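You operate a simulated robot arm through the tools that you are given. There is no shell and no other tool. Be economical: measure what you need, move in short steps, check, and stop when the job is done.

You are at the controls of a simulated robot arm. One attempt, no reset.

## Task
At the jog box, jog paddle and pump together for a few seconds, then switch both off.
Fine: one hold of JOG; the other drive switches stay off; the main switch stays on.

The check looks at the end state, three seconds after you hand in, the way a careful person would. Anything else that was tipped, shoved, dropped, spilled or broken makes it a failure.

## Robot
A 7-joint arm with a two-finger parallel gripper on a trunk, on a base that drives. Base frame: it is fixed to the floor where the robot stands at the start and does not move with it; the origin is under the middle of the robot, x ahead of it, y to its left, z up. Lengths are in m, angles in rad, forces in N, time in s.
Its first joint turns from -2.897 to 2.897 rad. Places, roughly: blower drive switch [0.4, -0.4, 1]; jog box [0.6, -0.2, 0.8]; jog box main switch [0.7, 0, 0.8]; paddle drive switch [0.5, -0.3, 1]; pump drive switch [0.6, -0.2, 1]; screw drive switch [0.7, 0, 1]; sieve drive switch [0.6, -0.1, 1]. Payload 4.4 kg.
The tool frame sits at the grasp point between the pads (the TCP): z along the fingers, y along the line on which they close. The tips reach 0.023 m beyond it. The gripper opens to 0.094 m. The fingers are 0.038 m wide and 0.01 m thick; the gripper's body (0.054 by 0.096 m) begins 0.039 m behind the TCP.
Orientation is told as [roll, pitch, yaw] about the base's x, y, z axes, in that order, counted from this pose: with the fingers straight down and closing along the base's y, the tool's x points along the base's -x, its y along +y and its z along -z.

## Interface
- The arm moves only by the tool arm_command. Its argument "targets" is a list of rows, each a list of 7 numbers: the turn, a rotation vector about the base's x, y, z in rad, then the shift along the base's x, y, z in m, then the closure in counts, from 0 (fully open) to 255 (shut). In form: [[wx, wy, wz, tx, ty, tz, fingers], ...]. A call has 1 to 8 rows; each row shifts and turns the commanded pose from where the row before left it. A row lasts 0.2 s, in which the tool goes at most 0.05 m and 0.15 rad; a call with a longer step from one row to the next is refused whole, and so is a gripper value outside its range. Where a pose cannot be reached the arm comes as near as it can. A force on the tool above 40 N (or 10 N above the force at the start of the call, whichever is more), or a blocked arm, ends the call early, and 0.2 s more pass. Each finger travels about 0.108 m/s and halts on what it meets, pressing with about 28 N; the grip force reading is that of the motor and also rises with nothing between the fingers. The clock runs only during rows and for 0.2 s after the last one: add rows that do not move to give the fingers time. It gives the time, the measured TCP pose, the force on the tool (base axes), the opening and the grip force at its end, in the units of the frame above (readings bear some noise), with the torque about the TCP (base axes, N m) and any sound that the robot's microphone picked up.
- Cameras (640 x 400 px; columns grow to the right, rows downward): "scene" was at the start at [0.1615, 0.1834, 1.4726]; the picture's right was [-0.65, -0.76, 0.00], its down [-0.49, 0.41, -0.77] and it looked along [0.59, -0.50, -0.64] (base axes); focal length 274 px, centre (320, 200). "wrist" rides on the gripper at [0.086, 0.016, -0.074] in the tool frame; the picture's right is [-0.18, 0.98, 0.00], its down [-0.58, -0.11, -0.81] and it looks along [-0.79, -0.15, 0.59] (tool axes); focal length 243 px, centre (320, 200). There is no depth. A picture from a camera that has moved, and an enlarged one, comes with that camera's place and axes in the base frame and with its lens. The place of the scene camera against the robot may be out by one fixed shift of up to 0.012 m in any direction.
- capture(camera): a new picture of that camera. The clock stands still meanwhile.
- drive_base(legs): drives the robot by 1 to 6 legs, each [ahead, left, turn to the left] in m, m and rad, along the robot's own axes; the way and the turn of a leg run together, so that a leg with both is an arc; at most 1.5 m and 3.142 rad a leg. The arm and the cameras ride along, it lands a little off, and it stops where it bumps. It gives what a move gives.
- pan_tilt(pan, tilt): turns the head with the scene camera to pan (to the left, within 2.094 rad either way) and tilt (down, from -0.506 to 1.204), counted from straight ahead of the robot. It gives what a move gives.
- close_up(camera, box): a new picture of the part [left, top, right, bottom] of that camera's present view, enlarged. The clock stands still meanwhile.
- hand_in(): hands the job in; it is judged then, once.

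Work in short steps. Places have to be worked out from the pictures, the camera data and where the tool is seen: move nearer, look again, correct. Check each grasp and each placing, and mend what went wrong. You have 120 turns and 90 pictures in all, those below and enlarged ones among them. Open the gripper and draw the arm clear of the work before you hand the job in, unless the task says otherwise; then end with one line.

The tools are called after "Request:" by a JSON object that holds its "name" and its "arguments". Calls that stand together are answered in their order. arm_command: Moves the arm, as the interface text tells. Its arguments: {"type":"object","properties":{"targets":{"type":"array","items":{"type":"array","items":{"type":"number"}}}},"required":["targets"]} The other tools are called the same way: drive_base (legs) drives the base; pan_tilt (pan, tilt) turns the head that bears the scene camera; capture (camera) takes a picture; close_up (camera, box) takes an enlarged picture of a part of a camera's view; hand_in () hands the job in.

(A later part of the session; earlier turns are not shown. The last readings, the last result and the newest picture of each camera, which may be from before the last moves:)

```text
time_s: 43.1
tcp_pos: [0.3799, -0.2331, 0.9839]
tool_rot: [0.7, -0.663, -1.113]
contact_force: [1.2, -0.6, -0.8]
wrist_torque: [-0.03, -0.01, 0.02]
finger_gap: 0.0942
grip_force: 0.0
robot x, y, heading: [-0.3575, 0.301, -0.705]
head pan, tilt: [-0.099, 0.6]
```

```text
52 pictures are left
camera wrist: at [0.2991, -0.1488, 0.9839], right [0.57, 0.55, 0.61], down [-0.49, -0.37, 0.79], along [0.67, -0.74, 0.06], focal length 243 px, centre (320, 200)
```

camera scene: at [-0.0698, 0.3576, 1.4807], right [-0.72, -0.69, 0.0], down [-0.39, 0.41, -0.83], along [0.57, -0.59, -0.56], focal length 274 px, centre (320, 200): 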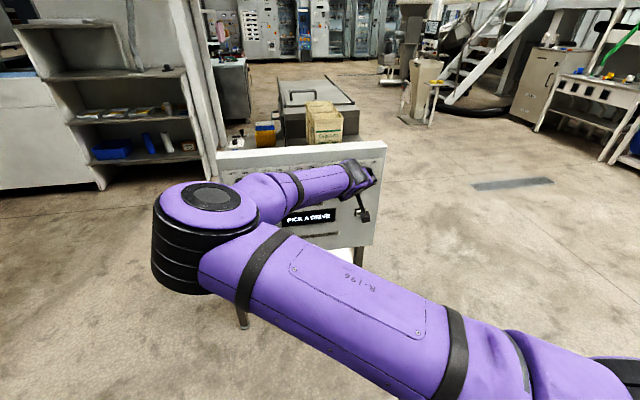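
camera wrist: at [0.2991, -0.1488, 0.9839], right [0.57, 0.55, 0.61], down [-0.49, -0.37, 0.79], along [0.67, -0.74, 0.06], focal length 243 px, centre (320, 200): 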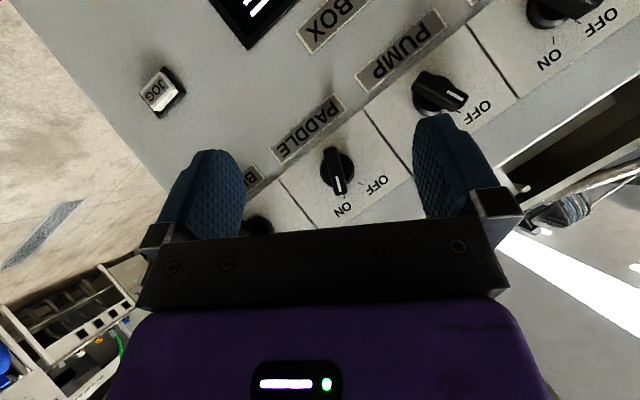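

Paddle points to ON. Next the pump knob at ≈(0.556,-0.2195,0.983): roll back −1.05 and shift left at stand-off.

Request:
{"name": "arm_command", "arguments": {"targets": [[-0.12, 0.0905, 0, 0.012, 0.0122, 0, 0], [-0.12, 0.0905, 0, 0.012, 0.0122, 0, 0], [-0.12, 0.0905, 0, 0.012, 0.0122, 0, 0], [-0.12, 0.0905, 0, 0.012, 0.0122, 0, 0], [-0.12, 0.0905, 0, 0.012, 0.0122, 0, 0], [-0.12, 0.0905, 0, 0.012, 0.0122, 0, 0], [-0.12, 0.0905, 0, 0.012, 0.0122, 0, 0]]}}

Request:
{"name": "capture", "arguments": {"camera": "wrist"}}

```text
time_s: 44.7
tcp_pos: [0.4652, -0.1441, 0.9831]
tool_rot: [-0.682, -0.66, -0.169]
contact_force: [0.1, 0.8, -0.7]
wrist_torque: [0.01, 0.04, -0.01]
finger_gap: 0.0938
grip_force: 0.0
robot x, y, heading: [-0.3541, 0.3009, -0.701]
head pan, tilt: [-0.099, 0.6]
```

```text
51 pictures are left
camera wrist: at [0.3788, -0.0688, 0.9686], right [0.65, 0.66, -0.38], down [0.1, 0.41, 0.91], along [0.76, -0.62, 0.2], focal length 243 px, centre (320, 200)
```

wrist: 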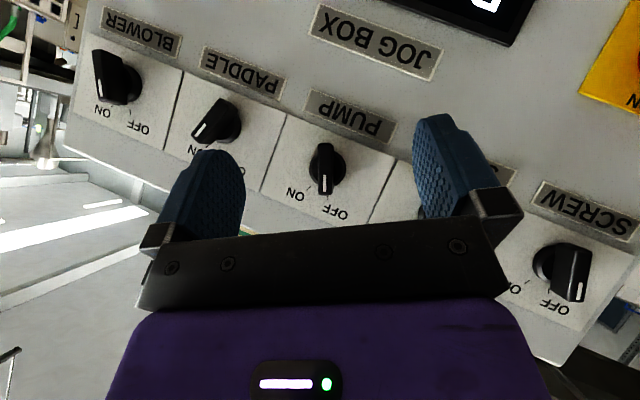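

Pump confirmed at (0.556,-0.219,0.984). I advance to the same relative grasp pose and close.

Request:
{"name": "arm_command", "arguments": {"targets": [[0, 0, 0, 0.022, -0.0183, 0, 0], [0, 0, 0, 0.022, -0.0183, 0, 0], [0, 0, 0, 0.022, -0.0183, 0, 0], [0, 0, 0, 0, 0, 0, 0], [0, 0, 0, 0, 0, 0, 150], [0, 0, 0, 0, 0, 0, 255], [0, 0, 0, 0, 0, 0, 255], [0, 0, 0, 0, 0, 0, 255]]}}

Request:
{"name": "capture", "arguments": {"camera": "wrist"}}

```text
time_s: 46.5
tcp_pos: [0.5301, -0.2025, 0.9806]
tool_rot: [-0.679, -0.66, -0.173]
contact_force: [5.7, 4.1, -7.6]
wrist_torque: [1.1, -0.98, 0.22]
finger_gap: 0.0162
grip_force: 44.6
robot x, y, heading: [-0.3565, 0.2996, -0.704]
head pan, tilt: [-0.099, 0.6]
```

```text
50 pictures are left
camera wrist: at [0.4425, -0.127, 0.967], right [0.65, 0.66, -0.38], down [0.11, 0.41, 0.91], along [0.75, -0.63, 0.2], focal length 243 px, centre (320, 200)
```

wrist: 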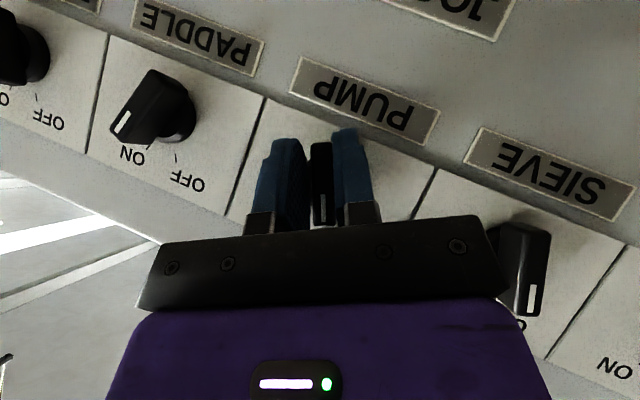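

Gripped the pump fin. Turn clockwise 1.05 rad about the normal.

Request:
{"name": "arm_command", "arguments": {"targets": [[0.12, -0.0905, 0, 0, 0, 0, 255], [0.12, -0.0905, 0, 0, 0, 0, 255], [0.12, -0.0905, 0, 0, 0, 0, 255], [0.12, -0.0905, 0, 0, 0, 0, 255], [0.12, -0.0905, 0, 0, 0, 0, 255], [0.12, -0.0905, 0, 0, 0, 0, 255], [0.12, -0.0905, 0, 0, 0, 0, 255]]}}

Request:
{"name": "capture", "arguments": {"camera": "wrist"}}

Request:
{"name": "close_up", "arguments": {"camera": "scene", "box": [215, 140, 391, 250]}}

```text
time_s: 48.1
tcp_pos: [0.5288, -0.2005, 0.9825]
tool_rot: [0.701, -0.663, -1.113]
contact_force: [-0.4, 13.8, -7.9]
wrist_torque: [-1.19, 1.47, 0.14]
finger_gap: 0.0165
grip_force: 45.2
robot x, y, heading: [-0.3577, 0.3039, -0.703]
head pan, tilt: [-0.099, 0.6]
```

```text
49 pictures are left
camera wrist: at [0.4488, -0.1185, 0.9829], right [0.57, 0.55, 0.61], down [-0.49, -0.38, 0.79], along [0.67, -0.74, 0.06], focal length 243 px, centre (320, 200)
```

wrist: 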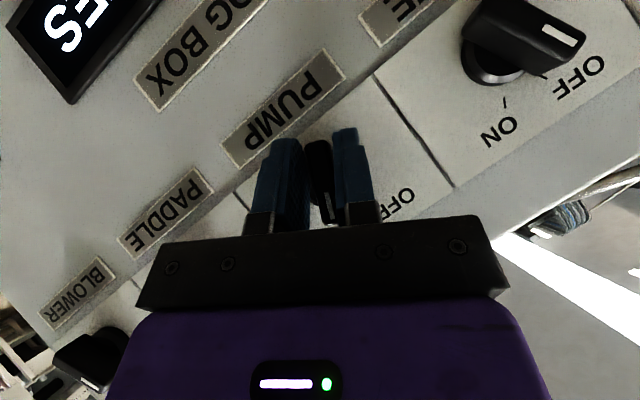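

```text
3.64 times, centred on (303, 195) of scene
camera zoom: at [-0.0689, 0.3584, 1.4805], right [-0.72, -0.7, 0.0], down [-0.39, 0.41, -0.82], along [0.57, -0.59, -0.57], focal length 995 px, centre (382, 218)
```

zoom: 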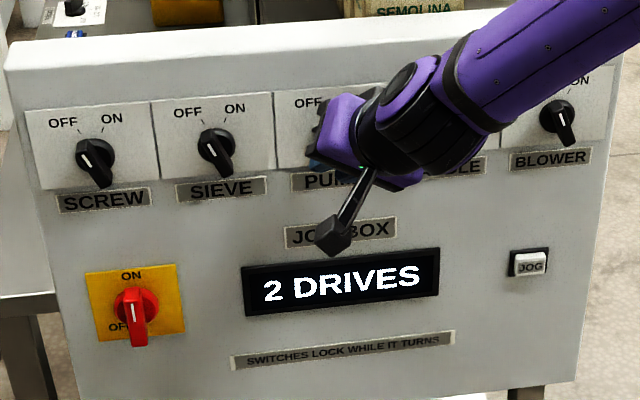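

Display: "2 DRIVES". Release, back out, then move toward JOG with neutral roll, fingers closing once clear.

Request:
{"name": "arm_command", "arguments": {"targets": [[0, 0, 0, 0, 0, 0, 100], [0, 0, 0, 0, 0, 0, 0], [0, 0, 0, 0, 0, 0, 0], [0, 0, 0, -0.032, 0.024, 0, 0], [0, 0, 0, -0.032, 0.024, 0, 0], [0, 0, 0, -0.016, 0.012, 0, 0]]}}

Request:
{"name": "arm_command", "arguments": {"targets": [[-0.104, 0.0785, 0, -0.016, -0.026, -0.02, 150], [-0.104, 0.0785, 0, -0.016, -0.026, -0.025, 255], [-0.104, 0.0785, 0, -0.016, -0.026, -0.025, 255], [-0.104, 0.0785, 0, -0.016, -0.026, -0.025, 255], [0, 0, 0, -0.016, -0.026, -0.025, 255], [0, 0, 0, -0.016, -0.026, -0.025, 255], [0, 0, 0, -0.016, -0.026, -0.02, 255]]}}

Request:
{"name": "capture", "arguments": {"camera": "wrist"}}

Request:
{"name": "capture", "arguments": {"camera": "scene"}}

```text
time_s: 49.5
tcp_pos: [0.4483, -0.1427, 0.9831]
tool_rot: [0.702, -0.664, -1.114]
contact_force: [-0.3, 0.1, -0.3]
wrist_torque: [-0.02, -0.02, 0.04]
finger_gap: 0.0941
grip_force: 0.2
robot x, y, heading: [-0.3558, 0.304, -0.705]
head pan, tilt: [-0.099, 0.6]
```

```text
time_s: 51.1
tcp_pos: [0.3387, -0.3261, 0.8174]
tool_rot: [0.014, -0.792, -0.647]
contact_force: [0.3, 0.8, 0.7]
wrist_torque: [0.0, 0.0, -0.02]
finger_gap: 0.0002
grip_force: 28.2
robot x, y, heading: [-0.3593, 0.3003, -0.706]
head pan, tilt: [-0.099, 0.6]
```

```text
47 pictures are left
camera wrist: at [0.2573, -0.245, 0.8094], right [0.69, 0.71, 0.14], down [-0.2, 0.0, 0.98], along [0.7, -0.7, 0.15], focal length 243 px, centre (320, 200)
```

wrist: 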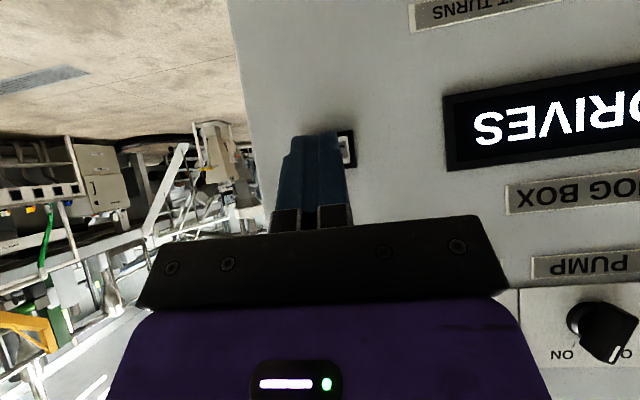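

```text
46 pictures are left
camera scene: at [-0.0693, 0.3584, 1.4806], right [-0.72, -0.7, 0.0], down [-0.39, 0.41, -0.83], along [0.57, -0.59, -0.56], focal length 274 px, centre (320, 200)
```

scene: 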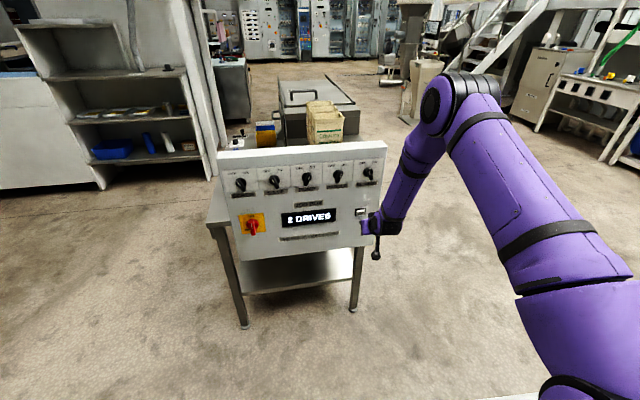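

JOG estimated at (0.431,-0.389,0.806). I approach to ~1.5 cm before contact with the closed fingertip edge centred on it, then look.

Request:
{"name": "arm_command", "arguments": {"targets": [[0, 0, 0, 0.018, -0.0117, -0.004, 255], [0, 0, 0, 0.018, -0.0117, -0.0045, 255], [0, 0, 0, 0.018, -0.0117, 0, 255], [0, 0, 0, 0, 0, 0, 255]]}}

Request:
{"name": "close_up", "arguments": {"camera": "scene", "box": [300, 180, 400, 260]}}

Request:
{"name": "close_up", "arguments": {"camera": "wrist", "box": [240, 80, 440, 240]}}

```text
time_s: 52.1
tcp_pos: [0.3928, -0.36, 0.8091]
tool_rot: [0.016, -0.789, -0.646]
contact_force: [-0.4, -0.1, -0.2]
wrist_torque: [-0.01, 0.0, 0.04]
finger_gap: 0.0
grip_force: 28.3
robot x, y, heading: [-0.3529, 0.304, -0.706]
head pan, tilt: [-0.099, 0.6]
```

```text
5.00 times, centred on (350, 220) of scene
camera zoom: at [-0.0693, 0.3576, 1.4806], right [-0.72, -0.69, 0.0], down [-0.39, 0.41, -0.83], along [0.57, -0.59, -0.56], focal length 1368 px, centre (170, 100)
```

zoom: 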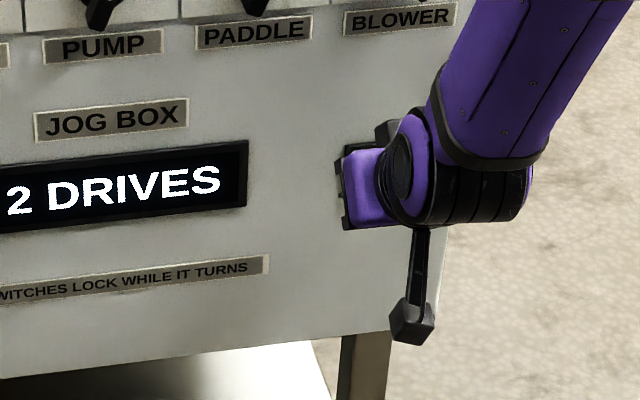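

```text
2.50 times, centred on (340, 160) of wrist
camera zoom: at [0.3106, -0.2794, 0.8005], right [0.69, 0.71, 0.14], down [-0.2, 0.0, 0.98], along [0.7, -0.7, 0.15], focal length 606 px, centre (270, 300)
```

zoom: 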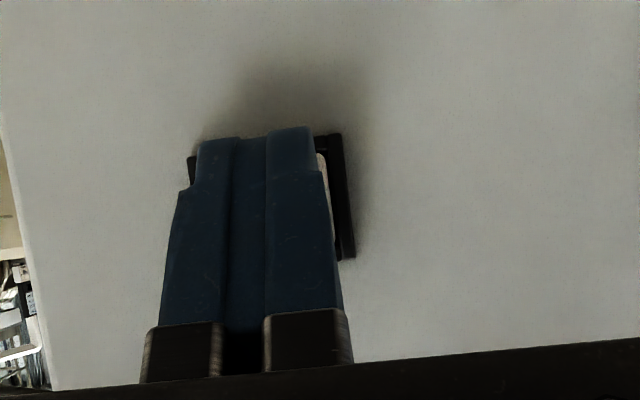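

The tip is near-centred; I nudge 4.5 mm right and 5 mm down, then advance in 3 mm steps until it touches.

Request:
{"name": "arm_command", "arguments": {"targets": [[0, 0, 0, -0.0027, -0.0036, -0.005, 255], [0, 0, 0, 0.0024, -0.0018, 0, 255], [0, 0, 0, 0.0024, -0.0018, 0, 255], [0, 0, 0, 0.0024, -0.0018, 0, 255]]}}

Request:
{"name": "close_up", "arguments": {"camera": "scene", "box": [215, 140, 391, 250]}}

```text
time_s: 53.1
tcp_pos: [0.3965, -0.3693, 0.8034]
tool_rot: [0.015, -0.791, -0.65]
contact_force: [0.2, -0.3, 0.4]
wrist_torque: [-0.02, 0.01, 0.03]
finger_gap: 0.0002
grip_force: 27.8
robot x, y, heading: [-0.358, 0.3044, -0.706]
head pan, tilt: [-0.099, 0.6]
```

```text
3.64 times, centred on (303, 195) of scene
camera zoom: at [-0.0693, 0.3576, 1.4806], right [-0.72, -0.69, 0.0], down [-0.39, 0.41, -0.83], along [0.57, -0.59, -0.56], focal length 995 px, centre (382, 218)
```

zoom: 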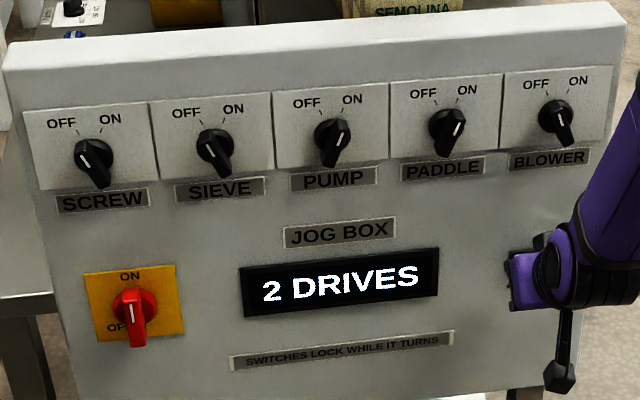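

Both knobs show ON; no contact yet. Continue advancing in 3 mm steps.

Request:
{"name": "arm_command", "arguments": {"targets": [[0, 0, 0, 0.0024, -0.0018, 0, 255], [0, 0, 0, 0.0024, -0.0018, 0, 255]]}}

Request:
{"name": "close_up", "arguments": {"camera": "scene", "box": [215, 140, 391, 250]}}

```text
time_s: 53.7
tcp_pos: [0.4026, -0.373, 0.8056]
tool_rot: [0.014, -0.791, -0.646]
contact_force: [-0.8, 0.7, 0.5]
wrist_torque: [0.0, -0.04, -0.02]
finger_gap: 0.0
grip_force: 27.4
robot x, y, heading: [-0.3535, 0.3039, -0.702]
head pan, tilt: [-0.099, 0.6]
```

```text
3.64 times, centred on (303, 195) of scene
camera zoom: at [-0.0693, 0.3576, 1.4806], right [-0.72, -0.69, 0.0], down [-0.39, 0.41, -0.83], along [0.57, -0.59, -0.56], focal length 995 px, centre (382, 218)
```

zoom: 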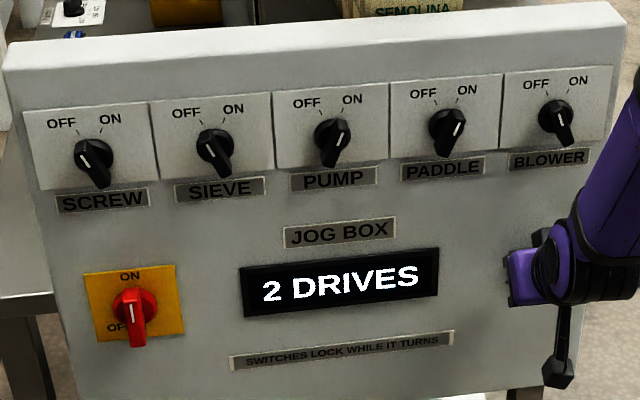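

Still free. Continue: 3 more steps of 3 mm.

Request:
{"name": "arm_command", "arguments": {"targets": [[0, 0, 0, 0.0024, -0.0018, 0, 255], [0, 0, 0, 0.0024, -0.0018, 0, 255], [0, 0, 0, 0.0024, -0.0018, 0, 255]]}}

Request:
{"name": "close_up", "arguments": {"camera": "scene", "box": [215, 140, 391, 250]}}

```text
time_s: 54.5
tcp_pos: [0.4066, -0.3768, 0.8054]
tool_rot: [0.015, -0.788, -0.646]
contact_force: [-1.9, 3.2, -0.3]
wrist_torque: [0.03, 0.02, 0.02]
finger_gap: 0.0
grip_force: 28.3
robot x, y, heading: [-0.3533, 0.3025, -0.707]
head pan, tilt: [-0.099, 0.6]
```

```text
3.64 times, centred on (303, 195) of scene
camera zoom: at [-0.0694, 0.3576, 1.4806], right [-0.72, -0.69, 0.0], down [-0.39, 0.41, -0.83], along [0.57, -0.59, -0.56], focal length 995 px, centre (382, 218)
```

zoom: 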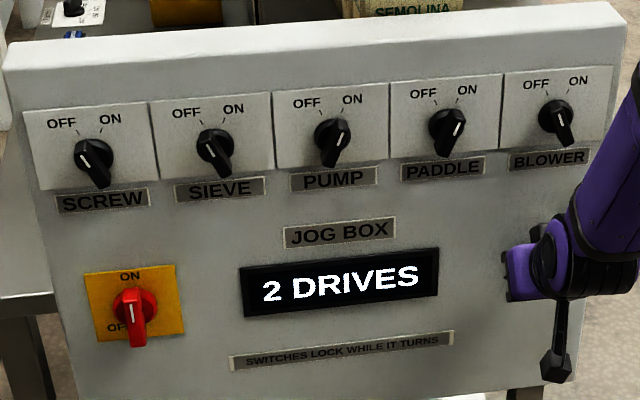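

First light contact (~3.7 N). Now press firmly in one motion and hold.

Request:
{"name": "arm_command", "arguments": {"targets": [[0, 0, 0, 0.0024, -0.0018, 0, 255], [0, 0, 0, 0.0024, -0.0018, 0, 255], [0, 0, 0, 0.0008, -0.0006, 0, 255], [0, 0, 0, 0, 0, 0, 255]]}}

Request:
{"name": "close_up", "arguments": {"camera": "scene", "box": [215, 140, 391, 250]}}

```text
time_s: 55.3
tcp_pos: [0.4101, -0.3803, 0.8026]
tool_rot: [0.014, -0.784, -0.646]
contact_force: [-17.5, 14.3, 5.7]
wrist_torque: [-0.14, 0.0, 0.05]
finger_gap: 0.0004
grip_force: 27.8
robot x, y, heading: [-0.3543, 0.3037, -0.705]
head pan, tilt: [-0.099, 0.6]
heard: click
stopped in row 4: the force on the tool passed its limit at 42 N (the readings are from after the stop); the commanded pose is now the measured one
```

```text
3.64 times, centred on (303, 195) of scene
camera zoom: at [-0.0706, 0.3586, 1.4807], right [-0.72, -0.69, 0.0], down [-0.39, 0.41, -0.83], along [0.57, -0.59, -0.56], focal length 995 px, centre (382, 218)
```

zoom: 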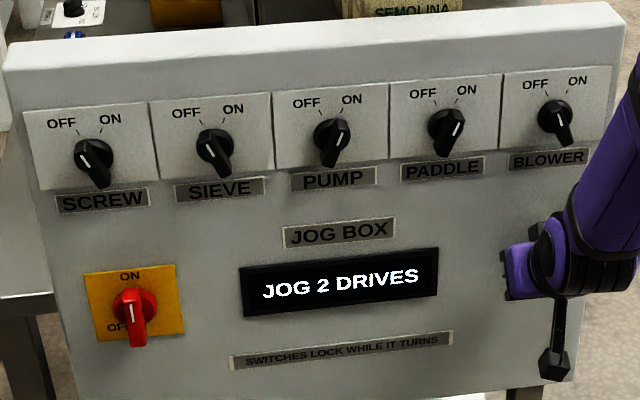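

Click; display "JOG 2 DRIVES". Button is down with ~22 N. Hold still for 1.6 s more.

Request:
{"name": "arm_command", "arguments": {"targets": [[0, 0, 0, 0.0004, -0.0003, 0, 255], [0, 0, 0, 0, 0, 0, 255], [0, 0, 0, 0, 0, 0, 255], [0, 0, 0, 0, 0, 0, 255], [0, 0, 0, 0, 0, 0, 255], [0, 0, 0, 0, 0, 0, 255], [0, 0, 0, 0, 0, 0, 255], [0, 0, 0, 0, 0, 0, 255]]}}

Request:
{"name": "close_up", "arguments": {"camera": "scene", "box": [215, 140, 391, 250]}}

```text
time_s: 57.1
tcp_pos: [0.4109, -0.3805, 0.8032]
tool_rot: [0.012, -0.783, -0.649]
contact_force: [-30.6, 22.4, -8.3]
wrist_torque: [0.17, 0.27, 0.0]
finger_gap: 0.0
grip_force: 28.2
robot x, y, heading: [-0.3556, 0.2989, -0.703]
head pan, tilt: [-0.099, 0.6]
```

```text
3.64 times, centred on (303, 195) of scene
camera zoom: at [-0.0704, 0.3583, 1.4807], right [-0.72, -0.69, 0.0], down [-0.39, 0.41, -0.83], along [0.57, -0.59, -0.56], focal length 995 px, centre (382, 218)
```

zoom: 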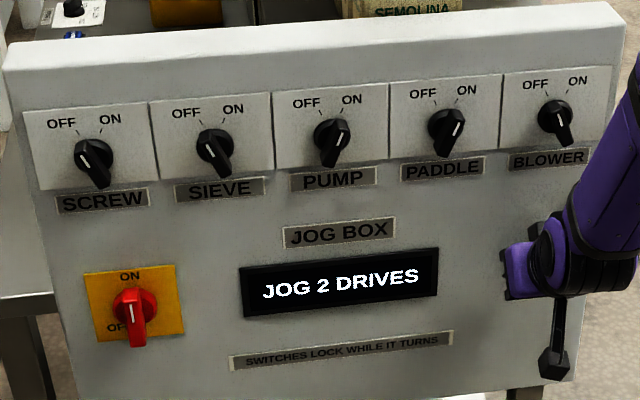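

Still jogging (~2 s so far). Hold about 1.8 s more.

Request:
{"name": "arm_command", "arguments": {"targets": [[0, 0, 0, 0, 0, 0, 255], [0, 0, 0, 0, 0, 0, 255], [0, 0, 0, 0, 0, 0, 255], [0, 0, 0, 0, 0, 0, 255], [0, 0, 0, 0, 0, 0, 255], [0, 0, 0, 0, 0, 0, 255], [0, 0, 0, 0, 0, 0, 255], [0, 0, 0, 0, 0, 0, 255]]}}

Request:
{"name": "close_up", "arguments": {"camera": "scene", "box": [215, 140, 391, 250]}}

```text
time_s: 58.9
tcp_pos: [0.4109, -0.3811, 0.8031]
tool_rot: [0.015, -0.785, -0.647]
contact_force: [-30.4, 21.9, -9.4]
wrist_torque: [0.24, 0.33, -0.01]
finger_gap: 0.0
grip_force: 28.1
robot x, y, heading: [-0.3566, 0.3075, -0.702]
head pan, tilt: [-0.099, 0.6]
```

```text
3.64 times, centred on (303, 195) of scene
camera zoom: at [-0.0704, 0.3582, 1.4807], right [-0.72, -0.69, 0.0], down [-0.39, 0.41, -0.83], along [0.57, -0.59, -0.56], focal length 995 px, centre (382, 218)
```

zoom: 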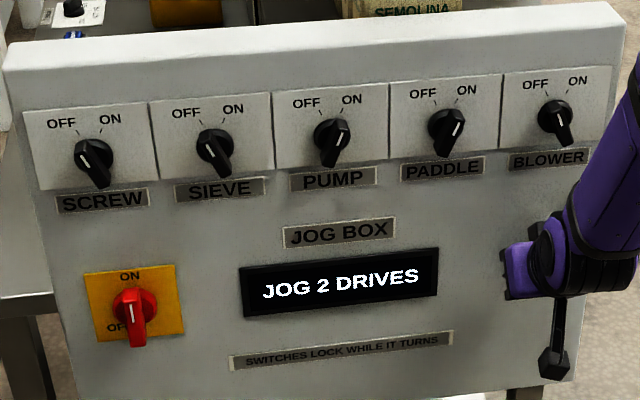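

About 3.8 s of continuous jogging. Now release in one clean retreat along the normal.

Request:
{"name": "arm_command", "arguments": {"targets": [[0, 0, 0, -0.032, 0.024, 0, 255], [0, 0, 0, -0.032, 0.024, 0, 255], [0, 0, 0, -0.016, 0.012, 0, 255]]}}

Request:
{"name": "close_up", "arguments": {"camera": "scene", "box": [215, 140, 391, 250]}}

```text
time_s: 59.7
tcp_pos: [0.3304, -0.3228, 0.8044]
tool_rot: [0.017, -0.787, -0.648]
contact_force: [0.5, 0.4, -0.5]
wrist_torque: [0.04, -0.01, -0.02]
finger_gap: 0.0
grip_force: 27.8
robot x, y, heading: [-0.3537, 0.3041, -0.699]
head pan, tilt: [-0.099, 0.6]
```

```text
3.64 times, centred on (303, 195) of scene
camera zoom: at [-0.0694, 0.3576, 1.4806], right [-0.72, -0.69, 0.0], down [-0.39, 0.41, -0.82], along [0.57, -0.59, -0.57], focal length 995 px, centre (382, 218)
```

zoom: 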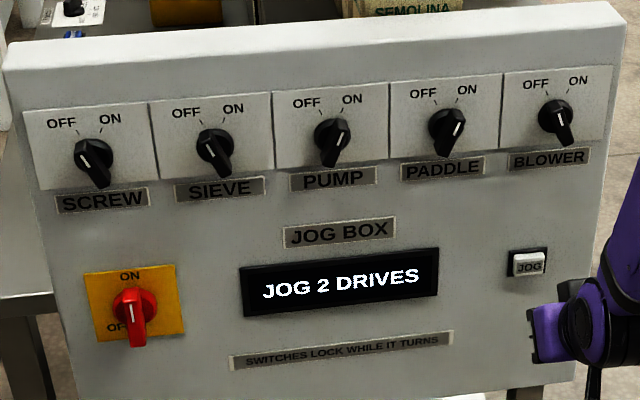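

The button is out again; display still shows JOG (running down). Meanwhile I move to stand-off at the paddle knob with ON-roll, opening the fingers.

Request:
{"name": "arm_command", "arguments": {"targets": [[0.104, -0.0785, 0, 0.005, 0.014, 0.036, 255], [0.104, -0.0785, 0, 0.01, 0.014, 0.036, 255], [0.104, -0.0785, 0, 0.015, 0.014, 0.036, 100], [0.104, -0.0785, 0, 0.02, 0.014, 0.036, 0], [0, 0, 0, 0.02, 0.014, 0.035, 0], [0, 0, 0, 0, 0, 0, 0]]}}

Request:
{"name": "capture", "arguments": {"camera": "wrist"}}

Request:
{"name": "close_up", "arguments": {"camera": "scene", "box": [215, 140, 391, 250]}}

```text
time_s: 61.1
tcp_pos: [0.4036, -0.252, 0.983]
tool_rot: [0.699, -0.66, -1.11]
contact_force: [-0.3, 0.4, 0.0]
wrist_torque: [-0.01, 0.01, 0.05]
finger_gap: 0.094
grip_force: 0.1
robot x, y, heading: [-0.3543, 0.3073, -0.705]
head pan, tilt: [-0.099, 0.6]
```

```text
36 pictures are left
camera wrist: at [0.322, -0.1685, 0.9832], right [0.57, 0.55, 0.61], down [-0.48, -0.38, 0.79], along [0.67, -0.74, 0.05], focal length 243 px, centre (320, 200)
```

wrist: 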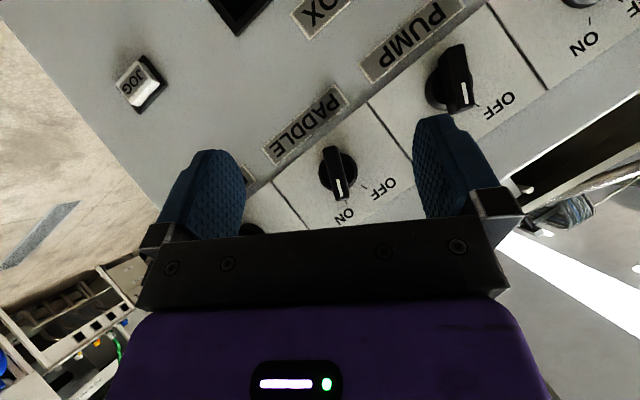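

```text
3.64 times, centred on (303, 195) of scene
camera zoom: at [-0.0696, 0.3576, 1.4806], right [-0.72, -0.69, 0.0], down [-0.39, 0.41, -0.82], along [0.57, -0.59, -0.57], focal length 995 px, centre (382, 218)
```

zoom: 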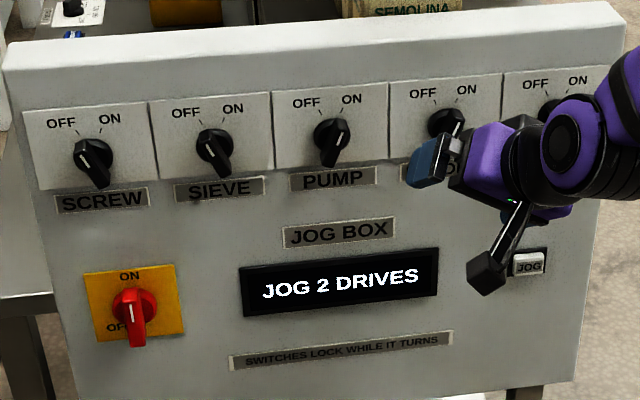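

Display still says JOG; the switches are locked while turning, so I wait before touching them.

Request:
{"name": "arm_command", "arguments": {"targets": [[0, 0, 0, 0, 0, 0, 0], [0, 0, 0, 0, 0, 0, 0], [0, 0, 0, 0, 0, 0, 0], [0, 0, 0, 0, 0, 0, 0], [0, 0, 0, 0, 0, 0, 0], [0, 0, 0, 0, 0, 0, 0], [0, 0, 0, 0, 0, 0, 0], [0, 0, 0, 0, 0, 0, 0]]}}

Request:
{"name": "close_up", "arguments": {"camera": "scene", "box": [270, 180, 391, 250]}}

```text
time_s: 62.9
tcp_pos: [0.4015, -0.2515, 0.9829]
tool_rot: [0.695, -0.658, -1.11]
contact_force: [0.5, 0.9, -0.3]
wrist_torque: [-0.02, -0.02, 0.03]
finger_gap: 0.0939
grip_force: 0.1
robot x, y, heading: [-0.3566, 0.3029, -0.704]
head pan, tilt: [-0.099, 0.6]
```

```text
5.29 times, centred on (330, 215) of scene
camera zoom: at [-0.0697, 0.3578, 1.4806], right [-0.72, -0.69, 0.0], down [-0.39, 0.41, -0.83], along [0.57, -0.59, -0.57], focal length 1447 px, centre (264, 121)
```

zoom: 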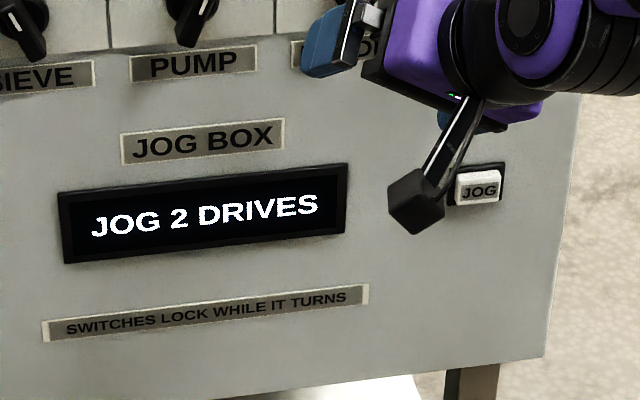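

Wait a little longer to see whether it runs down on its own, and look closely at the button.

Request:
{"name": "arm_command", "arguments": {"targets": [[0, 0, 0, 0, 0, 0, 0], [0, 0, 0, 0, 0, 0, 0], [0, 0, 0, 0, 0, 0, 0], [0, 0, 0, 0, 0, 0, 0], [0, 0, 0, 0, 0, 0, 0], [0, 0, 0, 0, 0, 0, 0], [0, 0, 0, 0, 0, 0, 0], [0, 0, 0, 0, 0, 0, 0]]}}

Request:
{"name": "arm_command", "arguments": {"targets": [[0, 0, 0, 0, 0, 0, 0], [0, 0, 0, 0, 0, 0, 0], [0, 0, 0, 0, 0, 0, 0], [0, 0, 0, 0, 0, 0, 0], [0, 0, 0, 0, 0, 0, 0], [0, 0, 0, 0, 0, 0, 0], [0, 0, 0, 0, 0, 0, 0], [0, 0, 0, 0, 0, 0, 0]]}}

Request:
{"name": "close_up", "arguments": {"camera": "scene", "box": [270, 180, 391, 250]}}

Request:
{"name": "close_up", "arguments": {"camera": "wrist", "box": [90, 30, 210, 130]}}

```text
time_s: 64.7
tcp_pos: [0.4033, -0.2511, 0.9836]
tool_rot: [0.696, -0.661, -1.11]
contact_force: [-0.5, 0.7, -0.1]
wrist_torque: [0.02, -0.01, -0.03]
finger_gap: 0.0941
grip_force: 0.0
robot x, y, heading: [-0.3565, 0.3034, -0.705]
head pan, tilt: [-0.099, 0.6]
```

```text
time_s: 66.5
tcp_pos: [0.4029, -0.2503, 0.982]
tool_rot: [0.697, -0.66, -1.11]
contact_force: [0.6, -0.1, -0.4]
wrist_torque: [0.0, -0.01, 0.0]
finger_gap: 0.0942
grip_force: 0.0
robot x, y, heading: [-0.3579, 0.3026, -0.704]
head pan, tilt: [-0.099, 0.6]
```

```text
5.29 times, centred on (330, 215) of scene
camera zoom: at [-0.0697, 0.3578, 1.4806], right [-0.72, -0.69, 0.0], down [-0.39, 0.41, -0.83], along [0.57, -0.59, -0.57], focal length 1447 px, centre (264, 121)
```

zoom: 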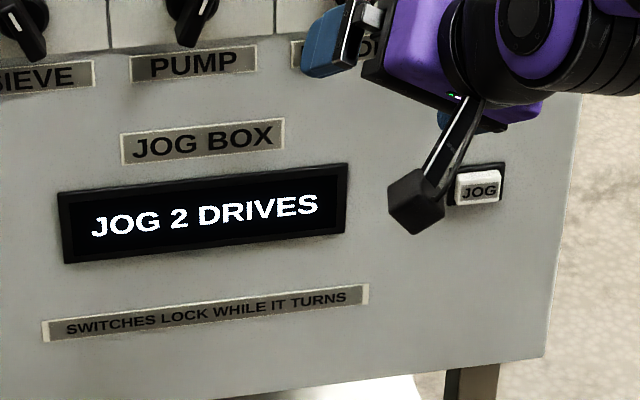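

```text
4.00 times, centred on (150, 80) of wrist
camera zoom: at [0.3218, -0.1685, 0.9828], right [0.57, 0.55, 0.61], down [-0.48, -0.38, 0.79], along [0.67, -0.74, 0.05], focal length 970 px, centre (1000, 680)
```

zoom: 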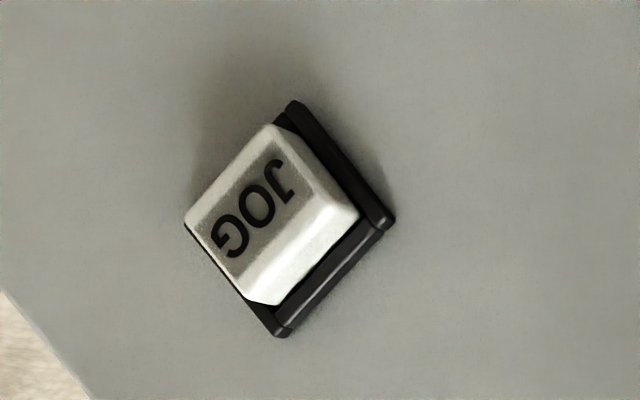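

Button is out; the message persists. Possibly a long run-down, so I wait several more seconds before deciding.

Request:
{"name": "arm_command", "arguments": {"targets": [[0, 0, 0, 0, 0, 0, 0], [0, 0, 0, 0, 0, 0, 0], [0, 0, 0, 0, 0, 0, 0], [0, 0, 0, 0, 0, 0, 0], [0, 0, 0, 0, 0, 0, 0], [0, 0, 0, 0, 0, 0, 0], [0, 0, 0, 0, 0, 0, 0], [0, 0, 0, 0, 0, 0, 0]]}}

Request:
{"name": "arm_command", "arguments": {"targets": [[0, 0, 0, 0, 0, 0, 0], [0, 0, 0, 0, 0, 0, 0], [0, 0, 0, 0, 0, 0, 0], [0, 0, 0, 0, 0, 0, 0], [0, 0, 0, 0, 0, 0, 0], [0, 0, 0, 0, 0, 0, 0], [0, 0, 0, 0, 0, 0, 0], [0, 0, 0, 0, 0, 0, 0]]}}

Request:
{"name": "arm_command", "arguments": {"targets": [[0, 0, 0, 0, 0, 0, 0], [0, 0, 0, 0, 0, 0, 0], [0, 0, 0, 0, 0, 0, 0], [0, 0, 0, 0, 0, 0, 0], [0, 0, 0, 0, 0, 0, 0], [0, 0, 0, 0, 0, 0, 0], [0, 0, 0, 0, 0, 0, 0], [0, 0, 0, 0, 0, 0, 0]]}}

Request:
{"name": "capture", "arguments": {"camera": "scene"}}

```text
time_s: 68.3
tcp_pos: [0.4034, -0.2509, 0.9824]
tool_rot: [0.694, -0.659, -1.108]
contact_force: [0.4, -0.9, 0.5]
wrist_torque: [0.01, 0.01, 0.01]
finger_gap: 0.094
grip_force: 0.0
robot x, y, heading: [-0.3559, 0.3058, -0.707]
head pan, tilt: [-0.099, 0.6]
```

```text
time_s: 70.1
tcp_pos: [0.4027, -0.2516, 0.9816]
tool_rot: [0.696, -0.66, -1.111]
contact_force: [0.2, 0.4, 0.8]
wrist_torque: [0.02, -0.01, 0.04]
finger_gap: 0.0941
grip_force: 0.0
robot x, y, heading: [-0.359, 0.3027, -0.705]
head pan, tilt: [-0.099, 0.6]
```

```text
time_s: 71.9
tcp_pos: [0.4029, -0.2514, 0.9821]
tool_rot: [0.695, -0.66, -1.109]
contact_force: [-0.1, -0.1, -0.5]
wrist_torque: [0.0, 0.01, 0.0]
finger_gap: 0.0939
grip_force: 0.0
robot x, y, heading: [-0.3556, 0.3044, -0.711]
head pan, tilt: [-0.099, 0.6]
```

```text
31 pictures are left
camera scene: at [-0.0697, 0.3578, 1.4806], right [-0.72, -0.69, 0.0], down [-0.39, 0.41, -0.83], along [0.57, -0.59, -0.57], focal length 274 px, centre (320, 200)
```

scene: 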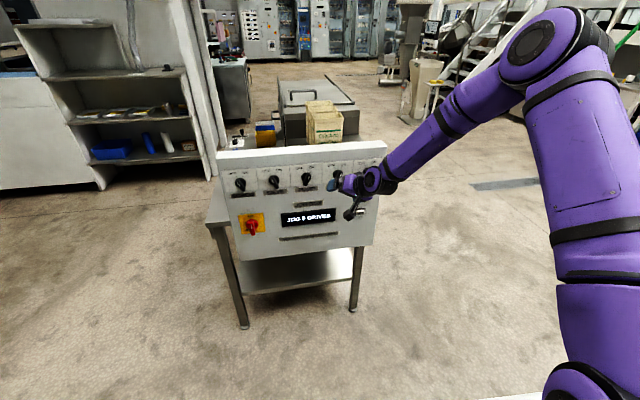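

No change after 12 s and the button is visibly out, so the text may just hold the last event. I'll test the paddle knob gently: grasp it first.

Request:
{"name": "arm_command", "arguments": {"targets": [[0, 0, 0, 0.029, -0.0206, 0.0005, 0], [0, 0, 0, 0.029, -0.0206, 0.0005, 0], [0, 0, 0, 0, 0, 0, 0], [0, 0, 0, 0, 0, 0, 150], [0, 0, 0, 0, 0, 0, 255], [0, 0, 0, 0, 0, 0, 255], [0, 0, 0, 0, 0, 0, 255]]}}

Request:
{"name": "capture", "arguments": {"camera": "wrist"}}

```text
time_s: 73.5
tcp_pos: [0.4611, -0.2937, 0.9853]
tool_rot: [0.696, -0.66, -1.107]
contact_force: [4.1, 4.3, 3.9]
wrist_torque: [-1.06, 0.87, 0.14]
finger_gap: 0.0165
grip_force: 45.1
robot x, y, heading: [-0.3587, 0.3018, -0.707]
head pan, tilt: [-0.099, 0.6]
```

```text
30 pictures are left
camera wrist: at [0.3805, -0.2107, 0.9843], right [0.57, 0.55, 0.61], down [-0.48, -0.38, 0.79], along [0.67, -0.74, 0.05], focal length 243 px, centre (320, 200)
```

wrist: 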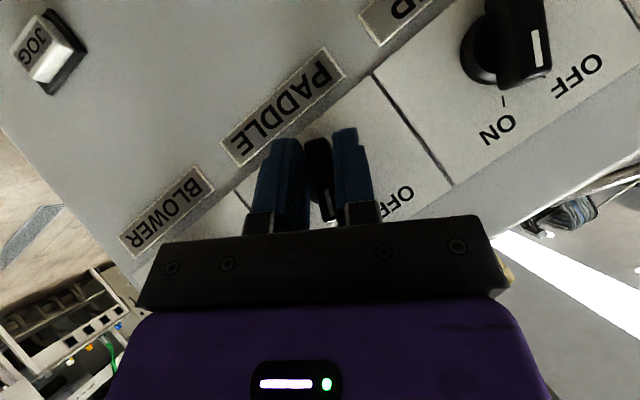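

Gripped. Turn counter-clockwise by 0.3 rad as a gentle test, watching the torque.

Request:
{"name": "arm_command", "arguments": {"targets": [[-0.08, 0.06, 0, 0, 0, 0, 255], [-0.08, 0.06, 0, 0, 0, 0, 255], [-0.08, 0.06, 0, 0, 0, 0, 255]]}}

Request:
{"name": "capture", "arguments": {"camera": "wrist"}}

```text
time_s: 74.3
tcp_pos: [0.4617, -0.2924, 0.9843]
tool_rot: [0.321, -0.767, -0.864]
contact_force: [22.7, -2.6, 9.5]
wrist_torque: [-0.66, -0.92, 0.45]
finger_gap: 0.013
grip_force: 44.3
robot x, y, heading: [-0.357, 0.3001, -0.703]
head pan, tilt: [-0.099, 0.6]
```

```text
29 pictures are left
camera wrist: at [0.38, -0.211, 0.9792], right [0.65, 0.67, 0.35], down [-0.33, -0.17, 0.93], along [0.68, -0.72, 0.11], focal length 243 px, centre (320, 200)
```

wrist: 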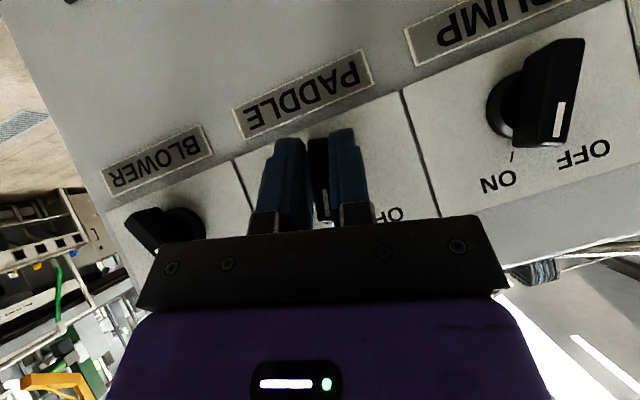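

Torque about the knob axis stays small, as in the free turn. Continue turning.

Request:
{"name": "arm_command", "arguments": {"targets": [[-0.104, 0.0785, 0, 0, 0, 0, 255], [-0.104, 0.0785, 0, 0, 0, 0, 255]]}}

Request:
{"name": "close_up", "arguments": {"camera": "wrist", "box": [220, 80, 420, 240]}}

Request:
{"name": "close_up", "arguments": {"camera": "scene", "box": [215, 140, 391, 250]}}

```text
time_s: 74.9
tcp_pos: [0.4618, -0.2924, 0.9848]
tool_rot: [-0.043, -0.792, -0.604]
contact_force: [25.6, -6.2, 18.7]
wrist_torque: [-0.54, -0.75, 0.62]
finger_gap: 0.0127
grip_force: 45.1
robot x, y, heading: [-0.3554, 0.3054, -0.706]
head pan, tilt: [-0.099, 0.6]
```

```text
2.50 times, centred on (320, 160) of wrist
camera zoom: at [0.3787, -0.2125, 0.9752], right [0.69, 0.72, 0.1], down [-0.18, 0.03, 0.98], along [0.7, -0.7, 0.15], focal length 606 px, centre (320, 300)
```

zoom: 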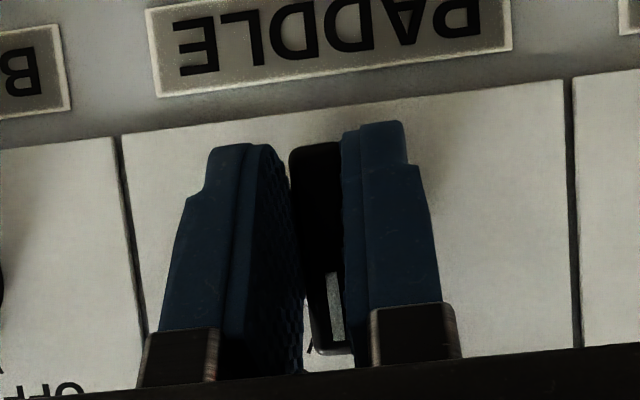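

```text
3.64 times, centred on (303, 195) of scene
camera zoom: at [-0.0693, 0.3577, 1.4805], right [-0.72, -0.69, 0.0], down [-0.39, 0.41, -0.83], along [0.57, -0.59, -0.56], focal length 995 px, centre (382, 218)
```

zoom: 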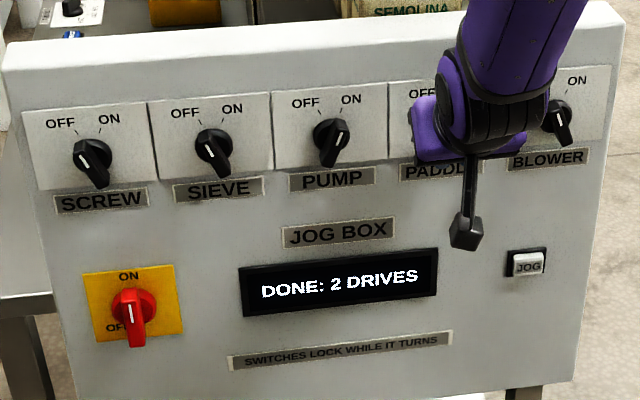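

Display "DONE: 2 DRIVES" and the knob turns. Grip force rises to ~32 N toward the panel, so I relax by 2 mm and continue to OFF.

Request:
{"name": "arm_command", "arguments": {"targets": [[0, 0, 0, 0.002, 0, 0.0015, 255], [-0.104, 0.0785, 0, 0, 0, 0, 255], [-0.104, 0.0785, 0, 0, 0, 0, 255], [-0.104, 0.0785, 0, 0, 0, 0, 255], [-0.104, 0.0785, 0, 0, 0, 0, 255]]}}

Request:
{"name": "close_up", "arguments": {"camera": "wrist", "box": [220, 80, 420, 240]}}

Request:
{"name": "close_up", "arguments": {"camera": "scene", "box": [215, 140, 391, 250]}}

```text
time_s: 76.1
tcp_pos: [0.4605, -0.2922, 0.9842]
tool_rot: [-0.712, -0.64, -0.159]
contact_force: [6.8, -2.6, 7.1]
wrist_torque: [0.99, -1.43, 0.27]
finger_gap: 0.0168
grip_force: 45.0
robot x, y, heading: [-0.3551, 0.3049, -0.698]
head pan, tilt: [-0.099, 0.6]
```

```text
2.50 times, centred on (320, 160) of wrist
camera zoom: at [0.3743, -0.2169, 0.9691], right [0.64, 0.65, -0.41], down [0.13, 0.43, 0.89], along [0.76, -0.63, 0.19], focal length 606 px, centre (320, 300)
```

zoom: 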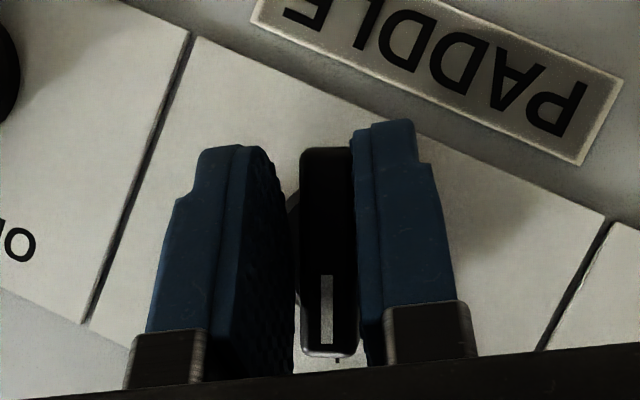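

```text
3.64 times, centred on (303, 195) of scene
camera zoom: at [-0.0698, 0.3576, 1.4806], right [-0.72, -0.69, 0.0], down [-0.39, 0.41, -0.83], along [0.57, -0.59, -0.56], focal length 995 px, centre (382, 218)
```

zoom: 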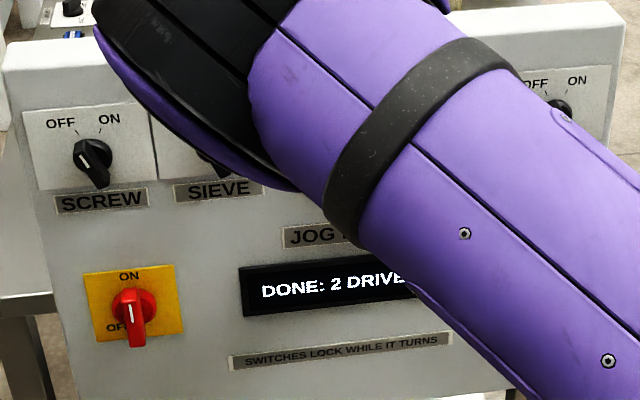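

Paddle fin is at OFF. Release and back out, then check.

Request:
{"name": "arm_command", "arguments": {"targets": [[0, 0, 0, 0, 0, 0, 100], [0, 0, 0, 0, 0, 0, 0], [0, 0, 0, 0, 0, 0, 0], [0, 0, 0, -0.032, 0.024, 0, 0], [0, 0, 0, -0.032, 0.024, 0, 0], [0, 0, 0, -0.016, 0.012, 0, 0]]}}

Request:
{"name": "capture", "arguments": {"camera": "wrist"}}

```text
time_s: 77.5
tcp_pos: [0.381, -0.2319, 0.9872]
tool_rot: [-0.712, -0.643, -0.157]
contact_force: [0.4, 0.3, -0.6]
wrist_torque: [0.03, 0.01, 0.01]
finger_gap: 0.094
grip_force: 0.1
robot x, y, heading: [-0.3519, 0.2987, -0.703]
head pan, tilt: [-0.099, 0.6]
```

```text
24 pictures are left
camera wrist: at [0.2945, -0.1569, 0.9712], right [0.64, 0.65, -0.4], down [0.12, 0.43, 0.89], along [0.76, -0.62, 0.2], focal length 243 px, centre (320, 200)
```

wrist: 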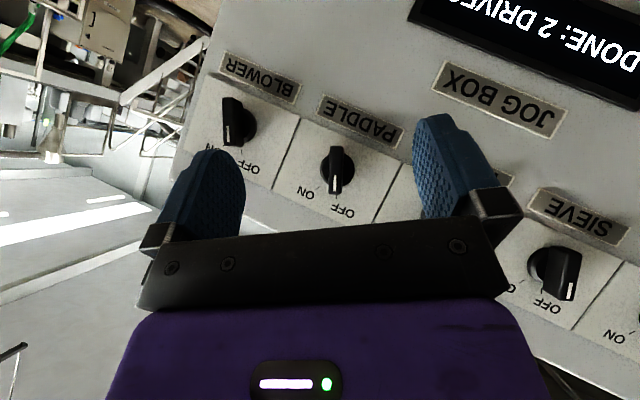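

Paddle reads OFF. Move to the pump stand-off with the ON-side roll.

Request:
{"name": "arm_command", "arguments": {"targets": [[0.108, -0.0815, 0, 0.0119, 0.0091, -0.0005, 0], [0.108, -0.0815, 0, 0.0119, 0.0091, -0.0005, 0], [0.108, -0.0815, 0, 0.0119, 0.0091, -0.0005, 0], [0.108, -0.0815, 0, 0.0119, 0.0091, -0.0005, 0], [0.108, -0.0815, 0, 0.0119, 0.0091, -0.0005, 0], [0.108, -0.0815, 0, 0.0119, 0.0091, -0.0005, 0], [0.108, -0.0815, 0, 0.0119, 0.0091, -0.0005, 0], [0.108, -0.0815, 0, 0.0119, 0.0091, -0.0005, 0]]}}

Request:
{"name": "capture", "arguments": {"camera": "wrist"}}

```text
time_s: 79.3
tcp_pos: [0.4782, -0.1592, 0.9813]
tool_rot: [0.701, -0.659, -1.11]
contact_force: [-0.3, 1.3, 0.4]
wrist_torque: [-0.02, 0.03, -0.02]
finger_gap: 0.094
grip_force: 0.0
robot x, y, heading: [-0.356, 0.3074, -0.702]
head pan, tilt: [-0.099, 0.6]
```

```text
23 pictures are left
camera wrist: at [0.3961, -0.0758, 0.9814], right [0.56, 0.55, 0.61], down [-0.49, -0.38, 0.79], along [0.67, -0.74, 0.05], focal length 243 px, centre (320, 200)
```

wrist: 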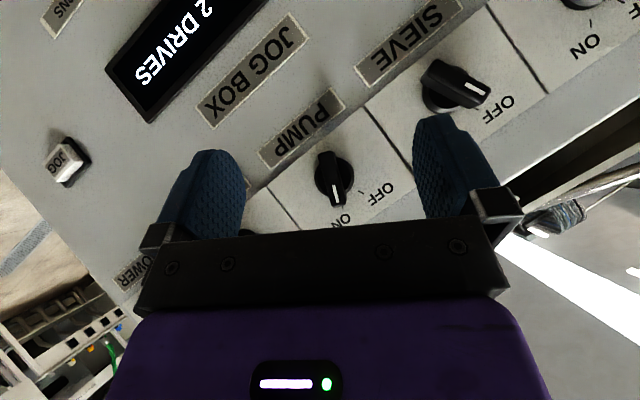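

Pump fin is centred. Advance and close.

Request:
{"name": "arm_command", "arguments": {"targets": [[0, 0, 0, 0.0265, -0.0205, 0.001, 0], [0, 0, 0, 0.0265, -0.0205, 0.001, 0], [0, 0, 0, 0, 0, 0, 0], [0, 0, 0, 0, 0, 0, 150], [0, 0, 0, 0, 0, 0, 255], [0, 0, 0, 0, 0, 0, 255], [0, 0, 0, 0, 0, 0, 255]]}}

Request:
{"name": "arm_command", "arguments": {"targets": [[-0.104, 0.0785, 0, 0.0005, 0, 0.0005, 255], [-0.104, 0.0785, 0, 0.0005, 0, 0.0005, 255], [-0.104, 0.0785, 0, 0.0005, 0, 0.0005, 255], [-0.104, 0.0785, 0, 0.0005, 0, 0, 255]]}}

Request:
{"name": "capture", "arguments": {"camera": "wrist"}}

```text
time_s: 80.9
tcp_pos: [0.5292, -0.2007, 0.9837]
tool_rot: [0.697, -0.66, -1.11]
contact_force: [1.8, 0.9, 1.8]
wrist_torque: [-1.09, 0.97, 0.11]
finger_gap: 0.0166
grip_force: 45.1
robot x, y, heading: [-0.3534, 0.3062, -0.7]
head pan, tilt: [-0.099, 0.6]
```

```text
time_s: 81.9
tcp_pos: [0.5289, -0.2012, 0.9846]
tool_rot: [0.012, -0.783, -0.645]
contact_force: [-29.4, 6.5, -2.4]
wrist_torque: [-0.46, -0.7, 0.41]
finger_gap: 0.0131
grip_force: 44.8
robot x, y, heading: [-0.3549, 0.3051, -0.705]
head pan, tilt: [-0.099, 0.6]
```

```text
22 pictures are left
camera wrist: at [0.4472, -0.1205, 0.9762], right [0.69, 0.71, 0.14], down [-0.2, 0.0, 0.98], along [0.7, -0.7, 0.14], focal length 243 px, centre (320, 200)
```

wrist: 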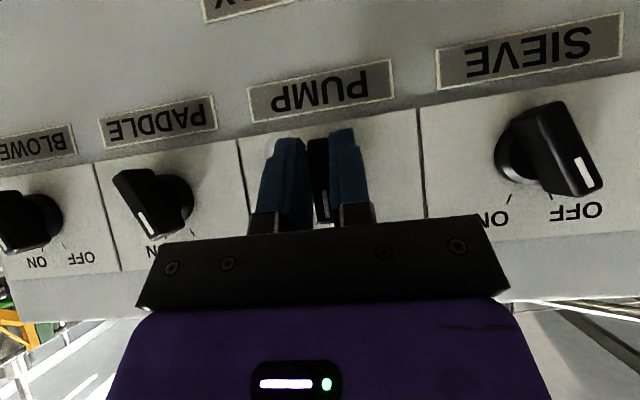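

Now the reaction is outward (my forward creep was too much); ease back 1.5 mm and continue to OFF.

Request:
{"name": "arm_command", "arguments": {"targets": [[0, 0, 0, -0.0015, 0.0005, 0, 255], [-0.104, 0.0785, 0, 0, 0, 0, 255], [-0.104, 0.0785, 0, 0, 0, 0, 255], [-0.104, 0.0785, 0, 0, 0, 0, 255], [-0.104, 0.0785, 0, 0, 0, 0, 255]]}}

Request:
{"name": "close_up", "arguments": {"camera": "wrist", "box": [220, 80, 420, 240]}}

```text
time_s: 83.1
tcp_pos: [0.529, -0.2021, 0.9849]
tool_rot: [-0.666, -0.663, -0.187]
contact_force: [-20.7, -11.6, -3.6]
wrist_torque: [1.18, -1.59, -0.05]
finger_gap: 0.0156
grip_force: 45.3
robot x, y, heading: [-0.3588, 0.2997, -0.7]
head pan, tilt: [-0.099, 0.6]
```

```text
2.50 times, centred on (320, 160) of wrist
camera zoom: at [0.444, -0.1253, 0.9701], right [0.65, 0.66, -0.37], down [0.1, 0.4, 0.91], along [0.75, -0.63, 0.19], focal length 606 px, centre (320, 300)
```

zoom: 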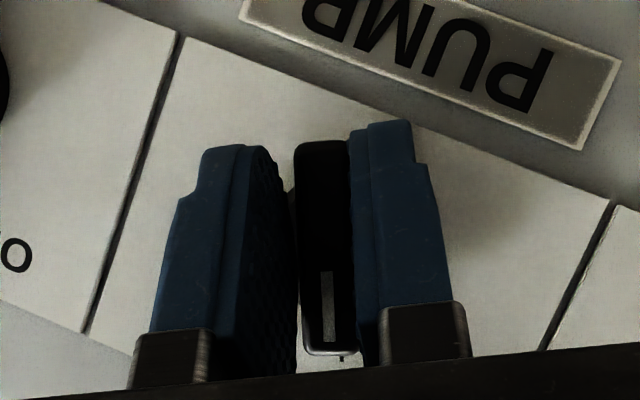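

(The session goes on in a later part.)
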